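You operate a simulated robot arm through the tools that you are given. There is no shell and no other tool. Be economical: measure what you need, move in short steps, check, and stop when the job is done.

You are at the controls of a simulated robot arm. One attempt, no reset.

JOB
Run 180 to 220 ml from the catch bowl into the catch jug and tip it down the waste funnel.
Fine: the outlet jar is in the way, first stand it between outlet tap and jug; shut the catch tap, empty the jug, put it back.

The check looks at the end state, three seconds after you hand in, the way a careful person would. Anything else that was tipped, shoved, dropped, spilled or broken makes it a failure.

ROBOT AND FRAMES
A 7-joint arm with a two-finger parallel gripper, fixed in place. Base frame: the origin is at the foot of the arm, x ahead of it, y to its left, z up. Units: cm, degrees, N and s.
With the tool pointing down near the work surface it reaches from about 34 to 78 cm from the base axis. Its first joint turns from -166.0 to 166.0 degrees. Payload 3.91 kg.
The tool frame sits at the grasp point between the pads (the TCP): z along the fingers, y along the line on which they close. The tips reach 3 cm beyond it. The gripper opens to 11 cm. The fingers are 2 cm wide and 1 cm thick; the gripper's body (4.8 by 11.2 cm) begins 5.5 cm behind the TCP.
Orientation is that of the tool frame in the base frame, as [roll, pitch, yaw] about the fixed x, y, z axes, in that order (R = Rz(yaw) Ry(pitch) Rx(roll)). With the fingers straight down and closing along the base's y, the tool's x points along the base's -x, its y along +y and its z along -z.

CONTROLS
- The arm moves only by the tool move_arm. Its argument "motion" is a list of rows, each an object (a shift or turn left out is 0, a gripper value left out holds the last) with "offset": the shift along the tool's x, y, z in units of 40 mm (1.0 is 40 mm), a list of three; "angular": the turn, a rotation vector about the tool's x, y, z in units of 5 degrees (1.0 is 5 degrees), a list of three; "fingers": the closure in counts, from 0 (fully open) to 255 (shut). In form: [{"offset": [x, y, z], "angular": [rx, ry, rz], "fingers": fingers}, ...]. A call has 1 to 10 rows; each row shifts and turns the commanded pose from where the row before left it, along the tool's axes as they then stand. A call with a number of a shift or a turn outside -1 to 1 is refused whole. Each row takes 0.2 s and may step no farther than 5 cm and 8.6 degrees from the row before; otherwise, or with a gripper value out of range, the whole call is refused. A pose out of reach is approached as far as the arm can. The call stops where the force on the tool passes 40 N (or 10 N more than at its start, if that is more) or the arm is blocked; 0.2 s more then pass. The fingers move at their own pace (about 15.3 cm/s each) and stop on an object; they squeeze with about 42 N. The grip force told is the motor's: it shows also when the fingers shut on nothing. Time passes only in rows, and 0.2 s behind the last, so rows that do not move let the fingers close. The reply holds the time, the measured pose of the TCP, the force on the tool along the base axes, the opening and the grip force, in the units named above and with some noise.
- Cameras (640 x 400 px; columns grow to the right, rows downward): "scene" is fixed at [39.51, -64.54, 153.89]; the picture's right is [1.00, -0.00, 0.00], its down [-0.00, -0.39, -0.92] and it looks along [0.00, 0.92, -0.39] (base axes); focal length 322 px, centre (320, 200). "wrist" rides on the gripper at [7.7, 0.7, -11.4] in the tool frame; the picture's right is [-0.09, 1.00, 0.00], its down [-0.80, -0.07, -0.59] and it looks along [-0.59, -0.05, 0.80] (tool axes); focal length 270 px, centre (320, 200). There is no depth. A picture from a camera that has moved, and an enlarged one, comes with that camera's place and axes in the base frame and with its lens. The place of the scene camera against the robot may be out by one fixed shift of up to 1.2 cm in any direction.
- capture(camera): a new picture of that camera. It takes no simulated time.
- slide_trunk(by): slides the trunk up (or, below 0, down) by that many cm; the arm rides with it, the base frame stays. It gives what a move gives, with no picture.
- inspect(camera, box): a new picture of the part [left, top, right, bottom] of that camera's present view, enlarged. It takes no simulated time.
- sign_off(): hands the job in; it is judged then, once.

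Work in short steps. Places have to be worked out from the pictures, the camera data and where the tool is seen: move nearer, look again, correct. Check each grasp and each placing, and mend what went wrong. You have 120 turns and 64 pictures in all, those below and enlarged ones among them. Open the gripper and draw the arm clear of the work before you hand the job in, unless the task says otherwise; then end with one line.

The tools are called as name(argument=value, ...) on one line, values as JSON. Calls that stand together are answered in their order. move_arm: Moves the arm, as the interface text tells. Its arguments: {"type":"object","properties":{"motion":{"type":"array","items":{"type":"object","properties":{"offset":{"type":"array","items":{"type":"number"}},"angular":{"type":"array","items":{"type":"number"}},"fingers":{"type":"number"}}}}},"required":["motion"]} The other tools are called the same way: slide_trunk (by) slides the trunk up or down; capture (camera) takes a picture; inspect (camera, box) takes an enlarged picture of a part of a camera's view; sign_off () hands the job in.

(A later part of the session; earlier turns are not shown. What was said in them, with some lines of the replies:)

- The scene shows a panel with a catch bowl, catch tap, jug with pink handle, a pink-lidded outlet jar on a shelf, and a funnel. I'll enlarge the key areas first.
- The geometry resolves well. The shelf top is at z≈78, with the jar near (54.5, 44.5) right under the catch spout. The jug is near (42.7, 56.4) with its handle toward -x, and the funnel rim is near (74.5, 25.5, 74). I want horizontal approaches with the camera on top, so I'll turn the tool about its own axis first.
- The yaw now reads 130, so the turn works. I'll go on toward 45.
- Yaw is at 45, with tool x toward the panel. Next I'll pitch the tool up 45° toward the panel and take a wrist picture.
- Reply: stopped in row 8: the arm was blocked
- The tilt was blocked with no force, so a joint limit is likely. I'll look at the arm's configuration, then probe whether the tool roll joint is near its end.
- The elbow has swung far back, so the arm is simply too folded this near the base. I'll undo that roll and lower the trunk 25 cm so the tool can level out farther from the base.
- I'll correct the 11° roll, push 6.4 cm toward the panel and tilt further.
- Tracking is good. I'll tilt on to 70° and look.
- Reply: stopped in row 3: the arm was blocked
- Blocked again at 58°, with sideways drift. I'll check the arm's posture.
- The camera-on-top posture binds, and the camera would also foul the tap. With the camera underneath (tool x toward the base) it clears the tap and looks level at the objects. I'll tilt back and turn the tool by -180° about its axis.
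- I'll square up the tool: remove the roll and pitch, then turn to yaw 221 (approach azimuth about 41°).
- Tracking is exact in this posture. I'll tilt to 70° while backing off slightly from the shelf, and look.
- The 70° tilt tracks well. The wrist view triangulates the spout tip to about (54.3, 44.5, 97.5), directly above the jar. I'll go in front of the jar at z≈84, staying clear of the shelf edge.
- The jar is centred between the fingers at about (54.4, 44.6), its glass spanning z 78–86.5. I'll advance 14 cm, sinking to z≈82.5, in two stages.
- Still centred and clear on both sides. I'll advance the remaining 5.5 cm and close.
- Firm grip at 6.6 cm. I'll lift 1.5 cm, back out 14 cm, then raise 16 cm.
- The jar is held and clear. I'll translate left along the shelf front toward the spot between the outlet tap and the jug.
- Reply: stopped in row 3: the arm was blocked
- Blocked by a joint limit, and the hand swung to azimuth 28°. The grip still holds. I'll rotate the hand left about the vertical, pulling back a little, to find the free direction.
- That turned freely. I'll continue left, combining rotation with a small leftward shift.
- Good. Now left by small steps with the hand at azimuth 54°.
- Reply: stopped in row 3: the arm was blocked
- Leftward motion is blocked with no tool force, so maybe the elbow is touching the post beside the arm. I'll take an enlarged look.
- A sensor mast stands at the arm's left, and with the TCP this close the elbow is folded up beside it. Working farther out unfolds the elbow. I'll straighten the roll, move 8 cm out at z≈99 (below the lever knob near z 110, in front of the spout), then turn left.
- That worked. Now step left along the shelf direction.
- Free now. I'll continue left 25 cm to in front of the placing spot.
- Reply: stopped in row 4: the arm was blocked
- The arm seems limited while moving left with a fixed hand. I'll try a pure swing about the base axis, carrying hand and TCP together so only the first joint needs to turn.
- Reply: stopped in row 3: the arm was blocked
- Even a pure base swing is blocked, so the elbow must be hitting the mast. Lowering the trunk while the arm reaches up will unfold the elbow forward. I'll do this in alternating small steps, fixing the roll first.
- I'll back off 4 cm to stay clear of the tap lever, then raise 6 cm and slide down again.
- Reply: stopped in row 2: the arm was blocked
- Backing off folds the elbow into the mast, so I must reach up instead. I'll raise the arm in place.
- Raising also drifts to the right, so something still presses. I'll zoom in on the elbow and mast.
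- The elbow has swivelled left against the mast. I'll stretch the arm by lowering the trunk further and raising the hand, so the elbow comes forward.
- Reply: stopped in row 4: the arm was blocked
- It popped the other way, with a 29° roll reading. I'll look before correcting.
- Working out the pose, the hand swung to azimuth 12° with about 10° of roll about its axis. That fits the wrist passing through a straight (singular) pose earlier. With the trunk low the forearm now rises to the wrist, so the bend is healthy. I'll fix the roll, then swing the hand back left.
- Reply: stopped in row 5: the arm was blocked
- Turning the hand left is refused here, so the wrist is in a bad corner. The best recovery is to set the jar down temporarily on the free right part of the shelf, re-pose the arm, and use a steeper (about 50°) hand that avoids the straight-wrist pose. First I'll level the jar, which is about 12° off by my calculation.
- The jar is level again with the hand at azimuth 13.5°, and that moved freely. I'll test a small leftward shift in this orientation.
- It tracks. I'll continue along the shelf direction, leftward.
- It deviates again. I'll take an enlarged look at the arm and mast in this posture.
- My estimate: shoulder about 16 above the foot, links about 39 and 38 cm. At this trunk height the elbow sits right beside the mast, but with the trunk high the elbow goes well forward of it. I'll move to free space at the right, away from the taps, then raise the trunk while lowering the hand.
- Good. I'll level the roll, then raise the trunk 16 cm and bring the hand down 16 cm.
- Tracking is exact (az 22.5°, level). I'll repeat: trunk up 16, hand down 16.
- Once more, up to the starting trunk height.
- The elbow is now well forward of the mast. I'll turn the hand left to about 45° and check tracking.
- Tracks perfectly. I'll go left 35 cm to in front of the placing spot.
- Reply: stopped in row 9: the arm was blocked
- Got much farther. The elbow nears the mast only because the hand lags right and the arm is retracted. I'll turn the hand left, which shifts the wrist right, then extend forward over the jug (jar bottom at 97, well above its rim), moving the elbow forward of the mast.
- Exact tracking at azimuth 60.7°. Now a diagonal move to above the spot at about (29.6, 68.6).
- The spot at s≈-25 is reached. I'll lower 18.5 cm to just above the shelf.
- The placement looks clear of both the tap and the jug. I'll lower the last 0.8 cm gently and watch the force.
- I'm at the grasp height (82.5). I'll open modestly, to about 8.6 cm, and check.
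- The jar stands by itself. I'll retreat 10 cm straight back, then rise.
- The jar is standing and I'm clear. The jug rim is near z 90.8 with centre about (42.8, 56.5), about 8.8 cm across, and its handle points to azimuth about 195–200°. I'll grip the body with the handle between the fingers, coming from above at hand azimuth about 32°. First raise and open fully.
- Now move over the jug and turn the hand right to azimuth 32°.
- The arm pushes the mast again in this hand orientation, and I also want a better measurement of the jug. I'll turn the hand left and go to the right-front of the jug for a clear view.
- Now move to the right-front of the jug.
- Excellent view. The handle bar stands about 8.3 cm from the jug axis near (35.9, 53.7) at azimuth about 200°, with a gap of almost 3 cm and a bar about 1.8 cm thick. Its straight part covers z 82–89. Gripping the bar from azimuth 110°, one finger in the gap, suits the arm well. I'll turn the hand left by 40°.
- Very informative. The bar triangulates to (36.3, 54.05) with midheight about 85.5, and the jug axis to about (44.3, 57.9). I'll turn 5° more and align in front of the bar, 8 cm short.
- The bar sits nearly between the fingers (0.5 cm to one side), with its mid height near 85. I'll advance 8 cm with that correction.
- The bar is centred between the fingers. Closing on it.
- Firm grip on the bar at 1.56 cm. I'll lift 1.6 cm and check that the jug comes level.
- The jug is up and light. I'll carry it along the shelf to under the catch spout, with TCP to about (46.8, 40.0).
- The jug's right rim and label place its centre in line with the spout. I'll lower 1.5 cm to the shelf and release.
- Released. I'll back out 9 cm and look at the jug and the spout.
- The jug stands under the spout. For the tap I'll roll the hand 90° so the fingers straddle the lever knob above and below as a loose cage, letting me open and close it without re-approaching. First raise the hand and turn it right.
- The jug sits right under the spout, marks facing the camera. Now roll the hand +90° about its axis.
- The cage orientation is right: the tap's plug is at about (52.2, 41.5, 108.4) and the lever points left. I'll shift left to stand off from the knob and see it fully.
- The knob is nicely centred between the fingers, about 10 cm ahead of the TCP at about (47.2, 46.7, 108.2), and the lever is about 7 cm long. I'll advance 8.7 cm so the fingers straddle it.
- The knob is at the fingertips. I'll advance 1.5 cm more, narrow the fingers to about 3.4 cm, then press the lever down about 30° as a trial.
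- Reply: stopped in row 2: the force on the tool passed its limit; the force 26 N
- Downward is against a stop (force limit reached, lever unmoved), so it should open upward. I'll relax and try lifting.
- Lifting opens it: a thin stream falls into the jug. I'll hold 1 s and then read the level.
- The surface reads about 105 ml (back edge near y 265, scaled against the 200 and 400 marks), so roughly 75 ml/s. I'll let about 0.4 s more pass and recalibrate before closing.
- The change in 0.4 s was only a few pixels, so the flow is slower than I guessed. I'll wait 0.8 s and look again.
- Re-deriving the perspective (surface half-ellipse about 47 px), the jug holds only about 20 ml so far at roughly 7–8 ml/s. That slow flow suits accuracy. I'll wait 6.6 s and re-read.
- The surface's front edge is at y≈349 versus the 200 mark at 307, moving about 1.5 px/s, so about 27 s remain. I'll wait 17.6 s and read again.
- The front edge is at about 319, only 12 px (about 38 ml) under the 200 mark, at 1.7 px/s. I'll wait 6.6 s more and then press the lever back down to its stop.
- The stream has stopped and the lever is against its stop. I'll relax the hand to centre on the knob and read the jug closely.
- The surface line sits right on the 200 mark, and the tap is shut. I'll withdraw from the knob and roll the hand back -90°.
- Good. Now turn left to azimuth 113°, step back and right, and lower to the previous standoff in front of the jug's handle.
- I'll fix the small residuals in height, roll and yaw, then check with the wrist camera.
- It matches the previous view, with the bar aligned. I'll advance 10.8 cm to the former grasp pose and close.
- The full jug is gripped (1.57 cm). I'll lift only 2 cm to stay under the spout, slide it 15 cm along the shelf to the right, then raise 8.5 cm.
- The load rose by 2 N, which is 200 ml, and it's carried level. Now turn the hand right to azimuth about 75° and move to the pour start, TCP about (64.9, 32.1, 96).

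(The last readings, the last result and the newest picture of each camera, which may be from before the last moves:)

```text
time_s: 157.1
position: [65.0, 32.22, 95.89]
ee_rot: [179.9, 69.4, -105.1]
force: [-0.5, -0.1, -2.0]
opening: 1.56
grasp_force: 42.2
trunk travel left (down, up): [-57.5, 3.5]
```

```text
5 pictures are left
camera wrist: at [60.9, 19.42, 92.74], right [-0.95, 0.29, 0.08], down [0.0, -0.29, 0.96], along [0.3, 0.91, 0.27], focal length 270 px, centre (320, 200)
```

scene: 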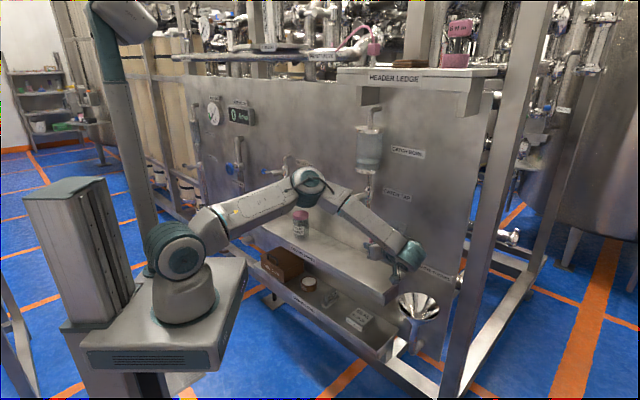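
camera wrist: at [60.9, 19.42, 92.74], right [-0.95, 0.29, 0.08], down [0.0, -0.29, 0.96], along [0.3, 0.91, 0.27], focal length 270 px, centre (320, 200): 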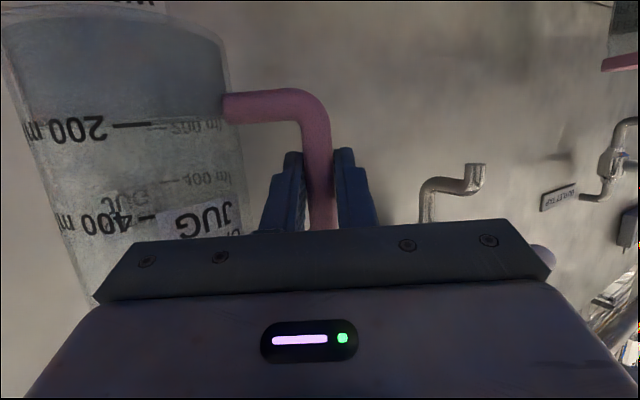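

In this view the water line looks a bit below the 200 mark, which may be slosh. I'll let it settle and take one enlarged look before pouring.

move_arm(motion=[{}, {}, {}, {}, {}, {}, {}, {}])

inspect(camera="wrist", box=[0, 0, 260, 240])

```text
time_s: 158.9
position: [64.92, 32.18, 95.89]
ee_rot: [179.9, 69.6, -105.1]
force: [0.2, 0.0, -3.1]
opening: 1.57
grasp_force: 41.8
trunk travel left (down, up): [-57.5, 3.5]
```

```text
1.67 times, centred on (130, 120) of wrist
camera zoom: at [60.86, 19.44, 92.75], right [-0.95, 0.29, 0.08], down [0.0, -0.29, 0.96], along [0.3, 0.91, 0.27], focal length 450 px, centre (637, 333)
```

zoom: 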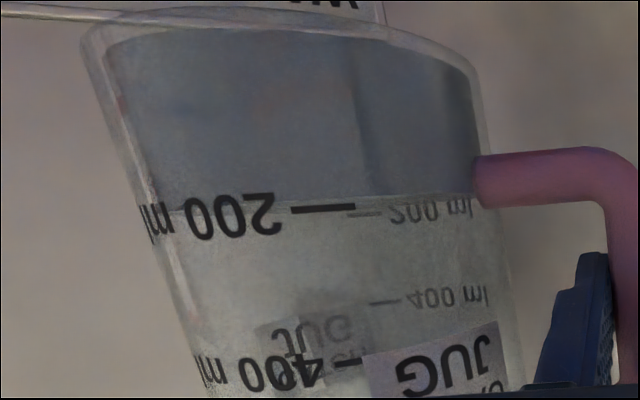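

Settled, the level reads about 190 ml, which is within range. I'll begin rolling the jug toward the funnel: 50° first, still below the pouring angle.

move_arm(motion=[{"angular": [0, 0, 1]}, {"angular": [0, 0, 1]}, {"angular": [0, 0, 1]}, {"angular": [0, 0, 1]}, {"angular": [0, 0, 1]}, {"angular": [0, 0, 1]}, {"angular": [0, 0, 1]}, {"angular": [0, 0, 1]}, {"angular": [0, 0, 1]}, {"angular": [0, 0, 1]}])

inspect(camera="scene", box=[350, 200, 470, 350])

```text
time_s: 161.1
position: [64.92, 32.35, 96.19]
ee_rot: [116.0, 36.9, -178.8]
force: [0.0, 0.2, -2.8]
opening: 1.58
grasp_force: 42.3
trunk travel left (down, up): [-57.5, 3.5]
```

```text
2.67 times, centred on (410, 275) of scene
camera zoom: at [39.51, -64.54, 153.89], right [1.0, 0.0, 0.0], down [0.0, -0.39, -0.92], along [0.0, 0.92, -0.39], focal length 859 px, centre (80, 0)
```

zoom: 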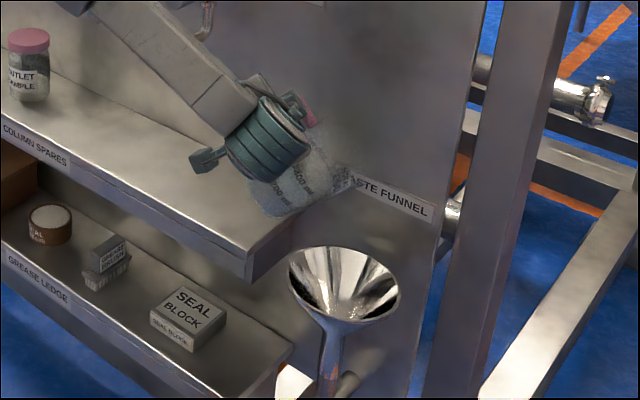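

The mouth is already over the funnel (lip near x≈74, funnel centre 74.5). I'll continue rolling slowly, shifting right a little each row so the lip stays above the funnel, to 85°.

move_arm(motion=[{"offset": [-0.115, -0.096, 0], "angular": [0, 0, 1]}, {"offset": [-0.123, -0.086, 0], "angular": [0, 0, 1]}, {"offset": [-0.13, -0.075, 0], "angular": [0, 0, 1]}, {"offset": [-0.136, -0.063, 0], "angular": [0, 0, 1]}, {"offset": [-0.07, -0.026, 0], "angular": [0, 0, 0.5]}, {"offset": [-0.072, -0.02, 0], "angular": [0, 0, 0.5]}, {"offset": [-0.073, -0.016, 0], "angular": [0, 0, 0.5]}])

inspect(camera="scene", box=[370, 220, 460, 330])

```text
time_s: 162.7
position: [68.07, 31.47, 96.19]
ee_rot: [111.0, 11.6, 169.6]
force: [-0.1, -0.6, -3.1]
opening: 1.54
grasp_force: 42.5
trunk travel left (down, up): [-57.5, 3.5]
```

```text
3.64 times, centred on (415, 275) of scene
camera zoom: at [39.51, -64.54, 153.89], right [1.0, 0.0, 0.0], down [0.0, -0.39, -0.92], along [0.0, 0.92, -0.39], focal length 1171 px, centre (-26, -73)
```

zoom: 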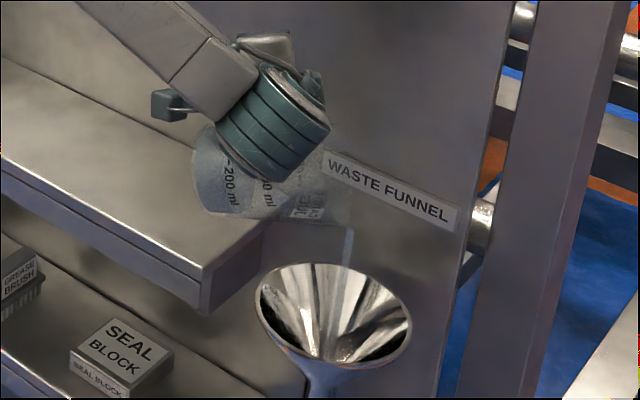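

The stream falls cleanly into the funnel. I'll continue the slow roll, keep tracking the funnel, and then hold.

move_arm(motion=[{"offset": [-0.073, -0.014, 0], "angular": [0, 0, 0.5]}, {"offset": [-0.074, -0.011, 0], "angular": [0, 0, 0.5]}, {"offset": [-0.075, -0.008, 0], "angular": [0, 0, 0.5]}, {"offset": [-0.075, -0.005, 0], "angular": [0, 0, 0.5]}, {"offset": [-0.075, 0, 0], "angular": [0, 0, 0.5]}, {"offset": [-0.075, 0.002, 0], "angular": [0, 0, 0.5]}, {"offset": [-0.075, 0.005, 0], "angular": [0, 0, 0.5]}, {"offset": [-0.075, 0.008, 0], "angular": [0, 0, 0.5]}, {"offset": [-0.074, 0.012, 0], "angular": [0, 0, 0.5]}])

move_arm(motion=[{"offset": [-0.147, 0.027, 0], "angular": [0, 0, 1]}, {"offset": [-0.145, 0.04, 0], "angular": [0, 0, 1]}, {"offset": [-0.141, 0.051, 0], "angular": [0, 0, 1]}, {"offset": [-0.136, 0.063, 0], "angular": [0, 0, 1]}, {}, {}, {}, {}, {}, {}])

inspect(camera="scene", box=[370, 220, 460, 330])

```text
time_s: 164.7
position: [70.63, 30.67, 96.25]
ee_rot: [110.8, -9.4, 161.5]
force: [0.6, -0.6, -1.3]
opening: 1.55
grasp_force: 41.8
trunk travel left (down, up): [-57.5, 3.5]
```

```text
time_s: 166.9
position: [72.71, 30.2, 96.13]
ee_rot: [113.2, -27.8, 153.6]
force: [-0.3, -0.1, -0.7]
opening: 1.56
grasp_force: 42.3
trunk travel left (down, up): [-57.5, 3.5]
```

```text
3.64 times, centred on (415, 275) of scene
camera zoom: at [39.51, -64.54, 153.89], right [1.0, 0.0, 0.0], down [0.0, -0.39, -0.92], along [0.0, 0.92, -0.39], focal length 1171 px, centre (-26, -73)
```

zoom: 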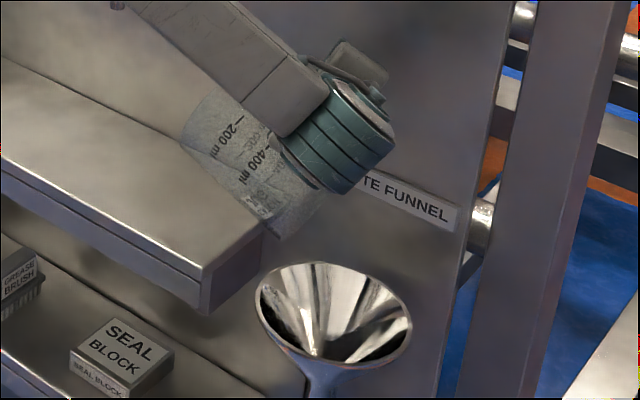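

The jug is empty: no stream, and the load is back to the bare jug's weight. I'll hold 1 s more for drips, then roll back upright while shifting left along the same path.

move_arm(motion=[{"offset": [-0.1, 0.05, 0]}, {}, {}, {}, {}, {}, {"offset": [0.1, -0.05, 0]}])

move_arm(motion=[{"offset": [0.145, -0.084, 0], "angular": [0, 0, -1]}, {"offset": [0.151, -0.07, 0], "angular": [0, 0, -1]}, {"offset": [0.157, -0.057, 0], "angular": [0, 0, -1]}, {"offset": [0.161, -0.043, 0], "angular": [0, 0, -1]}, {"offset": [0.164, -0.029, 0], "angular": [0, 0, -1]}, {"offset": [0.166, -0.015, 0], "angular": [0, 0, -1]}, {"offset": [0.167, 0, 0], "angular": [0, 0, -1]}, {"offset": [0.166, 0.015, 0], "angular": [0, 0, -1]}, {"offset": [0.164, 0.029, 0], "angular": [0, 0, -1]}, {"offset": [0.161, 0.043, 0], "angular": [0, 0, -1]}])

move_arm(motion=[{"offset": [0.157, 0.057, 0], "angular": [0, 0, -1]}, {"offset": [0.151, 0.07, 0], "angular": [0, 0, -1]}, {"angular": [0, 0, -1]}, {"angular": [0, 0, -1]}, {"angular": [0, 0, -1]}, {"angular": [0, 0, -1]}, {"angular": [0, 0, -1]}, {"angular": [0, 0, -1]}, {"angular": [0, 0, -1]}, {"angular": [0, 0, -1]}])

move_arm(motion=[{"angular": [0, 0, -1]}, {"angular": [0, 0, -1]}, {"angular": [0, 0, -1]}, {"angular": [0, 0, -1]}])

```text
time_s: 168.5
position: [72.44, 29.94, 96.11]
ee_rot: [113.3, -28.0, 153.8]
force: [0.7, 0.3, -1.6]
opening: 1.54
grasp_force: 42.0
out of reach, approached as far as the arm can: row 1
trunk travel left (down, up): [-57.5, 3.5]
```

```text
time_s: 170.7
position: [66.08, 31.64, 96.13]
ee_rot: [111.6, 18.8, 172.3]
force: [-0.4, 0.0, -0.2]
opening: 1.56
grasp_force: 42.0
trunk travel left (down, up): [-57.5, 3.5]
```

```text
time_s: 172.9
position: [64.72, 32.06, 96.12]
ee_rot: [137.6, 61.7, -151.0]
force: [0.5, -0.1, -0.9]
opening: 1.52
grasp_force: 42.3
trunk travel left (down, up): [-57.5, 3.5]
```

```text
time_s: 173.9
position: [64.85, 31.97, 96.12]
ee_rot: [-179.7, 69.5, -104.7]
force: [-0.3, 0.6, -1.7]
opening: 1.55
grasp_force: 41.8
trunk travel left (down, up): [-57.5, 3.5]
```

The jug is upright again with a good grip. I'll retrace the path: left, turn to azimuth 113°, lower to carrying height.

move_arm(motion=[{"offset": [0.093, 0.39, -0.25]}, {"offset": [0.093, 0.39, -0.25]}, {"offset": [0.093, 0.39, -0.25]}, {"offset": [0.093, 0.38, -0.25]}])

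move_arm(motion=[{"angular": [-0.79, 0, -0.295]}, {"angular": [-0.79, 0, -0.295]}, {"angular": [-0.79, 0, -0.295]}, {"angular": [-0.79, 0, -0.295]}, {"angular": [-0.79, 0, -0.295]}, {"angular": [-0.79, 0, -0.295]}, {"angular": [-0.79, 0, -0.295]}, {"angular": [-0.79, 0, -0.295]}, {"angular": [-0.79, 0, -0.295]}])

move_arm(motion=[{"offset": [0.49, 0, 0.183]}, {"offset": [0.49, 0, 0.183]}, {"offset": [0.49, 0, 0.183]}, {"offset": [0.49, 0, 0.183]}])

```text
time_s: 174.9
position: [57.77, 29.52, 96.13]
ee_rot: [-180.0, 69.6, -104.9]
force: [-0.4, 0.2, -0.9]
opening: 1.55
grasp_force: 42.1
trunk travel left (down, up): [-57.5, 3.5]
```

```text
time_s: 176.9
position: [57.68, 29.37, 96.19]
ee_rot: [179.8, 69.5, -67.1]
force: [-0.2, 0.4, -1.8]
opening: 1.52
grasp_force: 42.1
trunk travel left (down, up): [-57.5, 3.5]
```

```text
time_s: 177.9
position: [57.72, 29.25, 87.61]
ee_rot: [179.8, 69.5, -67.2]
force: [0.4, 0.4, -1.3]
opening: 1.54
grasp_force: 41.8
trunk travel left (down, up): [-57.5, 3.5]
```

Now carry it left along the shelf, under the spout, to its original place.

move_arm(motion=[{"offset": [-0.262, 0.244, 0.7]}, {"offset": [-0.262, 0.244, 0.7]}, {"offset": [-0.262, 0.244, 0.7]}, {"offset": [-0.262, 0.244, 0.7]}, {"offset": [-0.262, 0.244, 0.7]}, {"offset": [-0.262, 0.244, 0.7]}, {"offset": [-0.262, 0.244, 0.7]}, {"offset": [-0.262, 0.244, 0.7]}, {"offset": [-0.262, 0.244, 0.7]}, {"offset": [-0.262, 0.244, 0.7]}])

capture(camera="wrist")

```text
time_s: 180.1
position: [36.98, 53.25, 87.9]
ee_rot: [179.9, 69.6, -67.0]
force: [0.0, -0.7, -1.7]
opening: 1.55
grasp_force: 41.6
trunk travel left (down, up): [-57.5, 3.5]
```

```text
0 pictures are left
camera wrist: at [41.55, 40.6, 84.74], right [-0.93, -0.36, 0.08], down [0.17, -0.23, 0.96], along [-0.33, 0.9, 0.27], focal length 270 px, centre (320, 200)
```

wrist: 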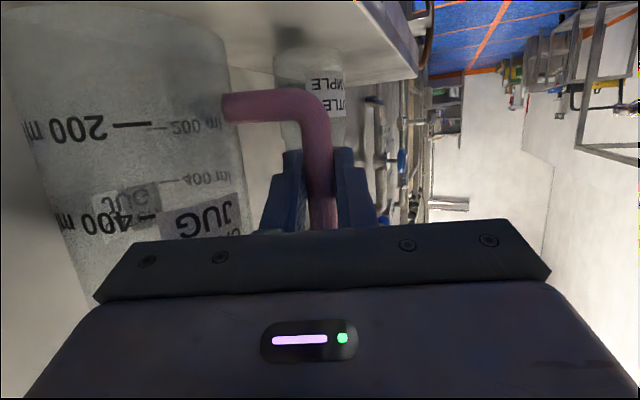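

No pictures remain, so I'll go by readings. The jug is upright and empty over its old place. I'll lower gently to z≈85.9, watching the force.

move_arm(motion=[{"offset": [0.2, 0, 0.075]}, {"offset": [0.2, 0, 0.075]}, {"offset": [0.05, 0, 0.019]}])

```text
time_s: 180.9
position: [37.16, 53.24, 86.01]
ee_rot: [179.8, 69.5, -67.3]
force: [-0.8, 0.7, -0.4]
opening: 1.54
grasp_force: 41.8
trunk travel left (down, up): [-57.5, 3.5]
```

move_arm(motion=[{"offset": [0.035, 0, 0.013]}, {}])

```text
time_s: 181.5
position: [36.96, 53.26, 86.04]
ee_rot: [179.8, 69.5, -67.2]
force: [-0.5, 0.3, -1.5]
opening: 1.53
grasp_force: 42.4
trunk travel left (down, up): [-57.5, 3.5]
```

move_arm(motion=[{"offset": [0.035, 0, 0.013]}, {"offset": [0.02, 0, 0.007]}, {}])

```text
time_s: 182.3
position: [36.96, 53.2, 85.63]
ee_rot: [-180.0, 69.6, -67.1]
force: [1.0, -0.1, 2.0]
opening: 1.57
grasp_force: 41.9
trunk travel left (down, up): [-57.5, 3.5]
```

The force turned upward to +2 N, so the jug is on the shelf. I'll release, then back straight out.

move_arm(motion=[{"fingers": 165}, {"fingers": 165}, {"fingers": 165}, {"fingers": 165}])

move_arm(motion=[{"offset": [0.2, 0, -0.53]}, {"offset": [0.2, 0, -0.53]}, {"offset": [0.2, 0, -0.53]}, {"offset": [0.2, 0, -0.53]}, {"offset": [0.2, 0, -0.53]}])

```text
time_s: 183.3
position: [36.97, 53.22, 85.65]
ee_rot: [179.9, 69.6, -67.1]
force: [-0.5, -0.5, -0.2]
opening: 3.91
grasp_force: 0.0
trunk travel left (down, up): [-57.5, 3.5]
```

```text
time_s: 184.5
position: [41.51, 42.74, 85.72]
ee_rot: [179.9, 69.7, -67.1]
force: [-0.3, 0.1, 0.2]
opening: 3.87
grasp_force: 0.1
trunk travel left (down, up): [-57.5, 3.5]
```

The hand is clear of the handle. I'll draw the arm back into free space, raise it and open the gripper.

move_arm(motion=[{"offset": [0.266, -0.19, -0.71]}, {"offset": [0.266, -0.19, -0.71]}, {"offset": [0.266, -0.19, -0.71]}, {"offset": [0.266, -0.19, -0.71]}, {"offset": [0.266, -0.19, -0.71]}, {"offset": [-0.7, 0, -0.26], "fingers": 0}, {"offset": [-0.7, 0, -0.26]}, {"offset": [-0.7, 0, -0.26]}, {}])

```text
time_s: 186.5
position: [50.94, 30.31, 94.61]
ee_rot: [179.8, 69.5, -67.2]
force: [0.5, 0.0, -0.3]
opening: 11.0
grasp_force: 0.0
trunk travel left (down, up): [-57.5, 3.5]
```

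The gripper is open and the arm is clear. The jar, tap and jug are all as asked, so I'm handing in.

sign_off()

```text
The job is handed in.
```

I ran about 190–200 ml into the jug, shut the catch tap, tipped the water down the waste funnel and put the empty jug back in its place; the outlet jar stands between the outlet tap and the jug. I had no pictures left for the jug's final set-down, so I judged that from the force readings alone.
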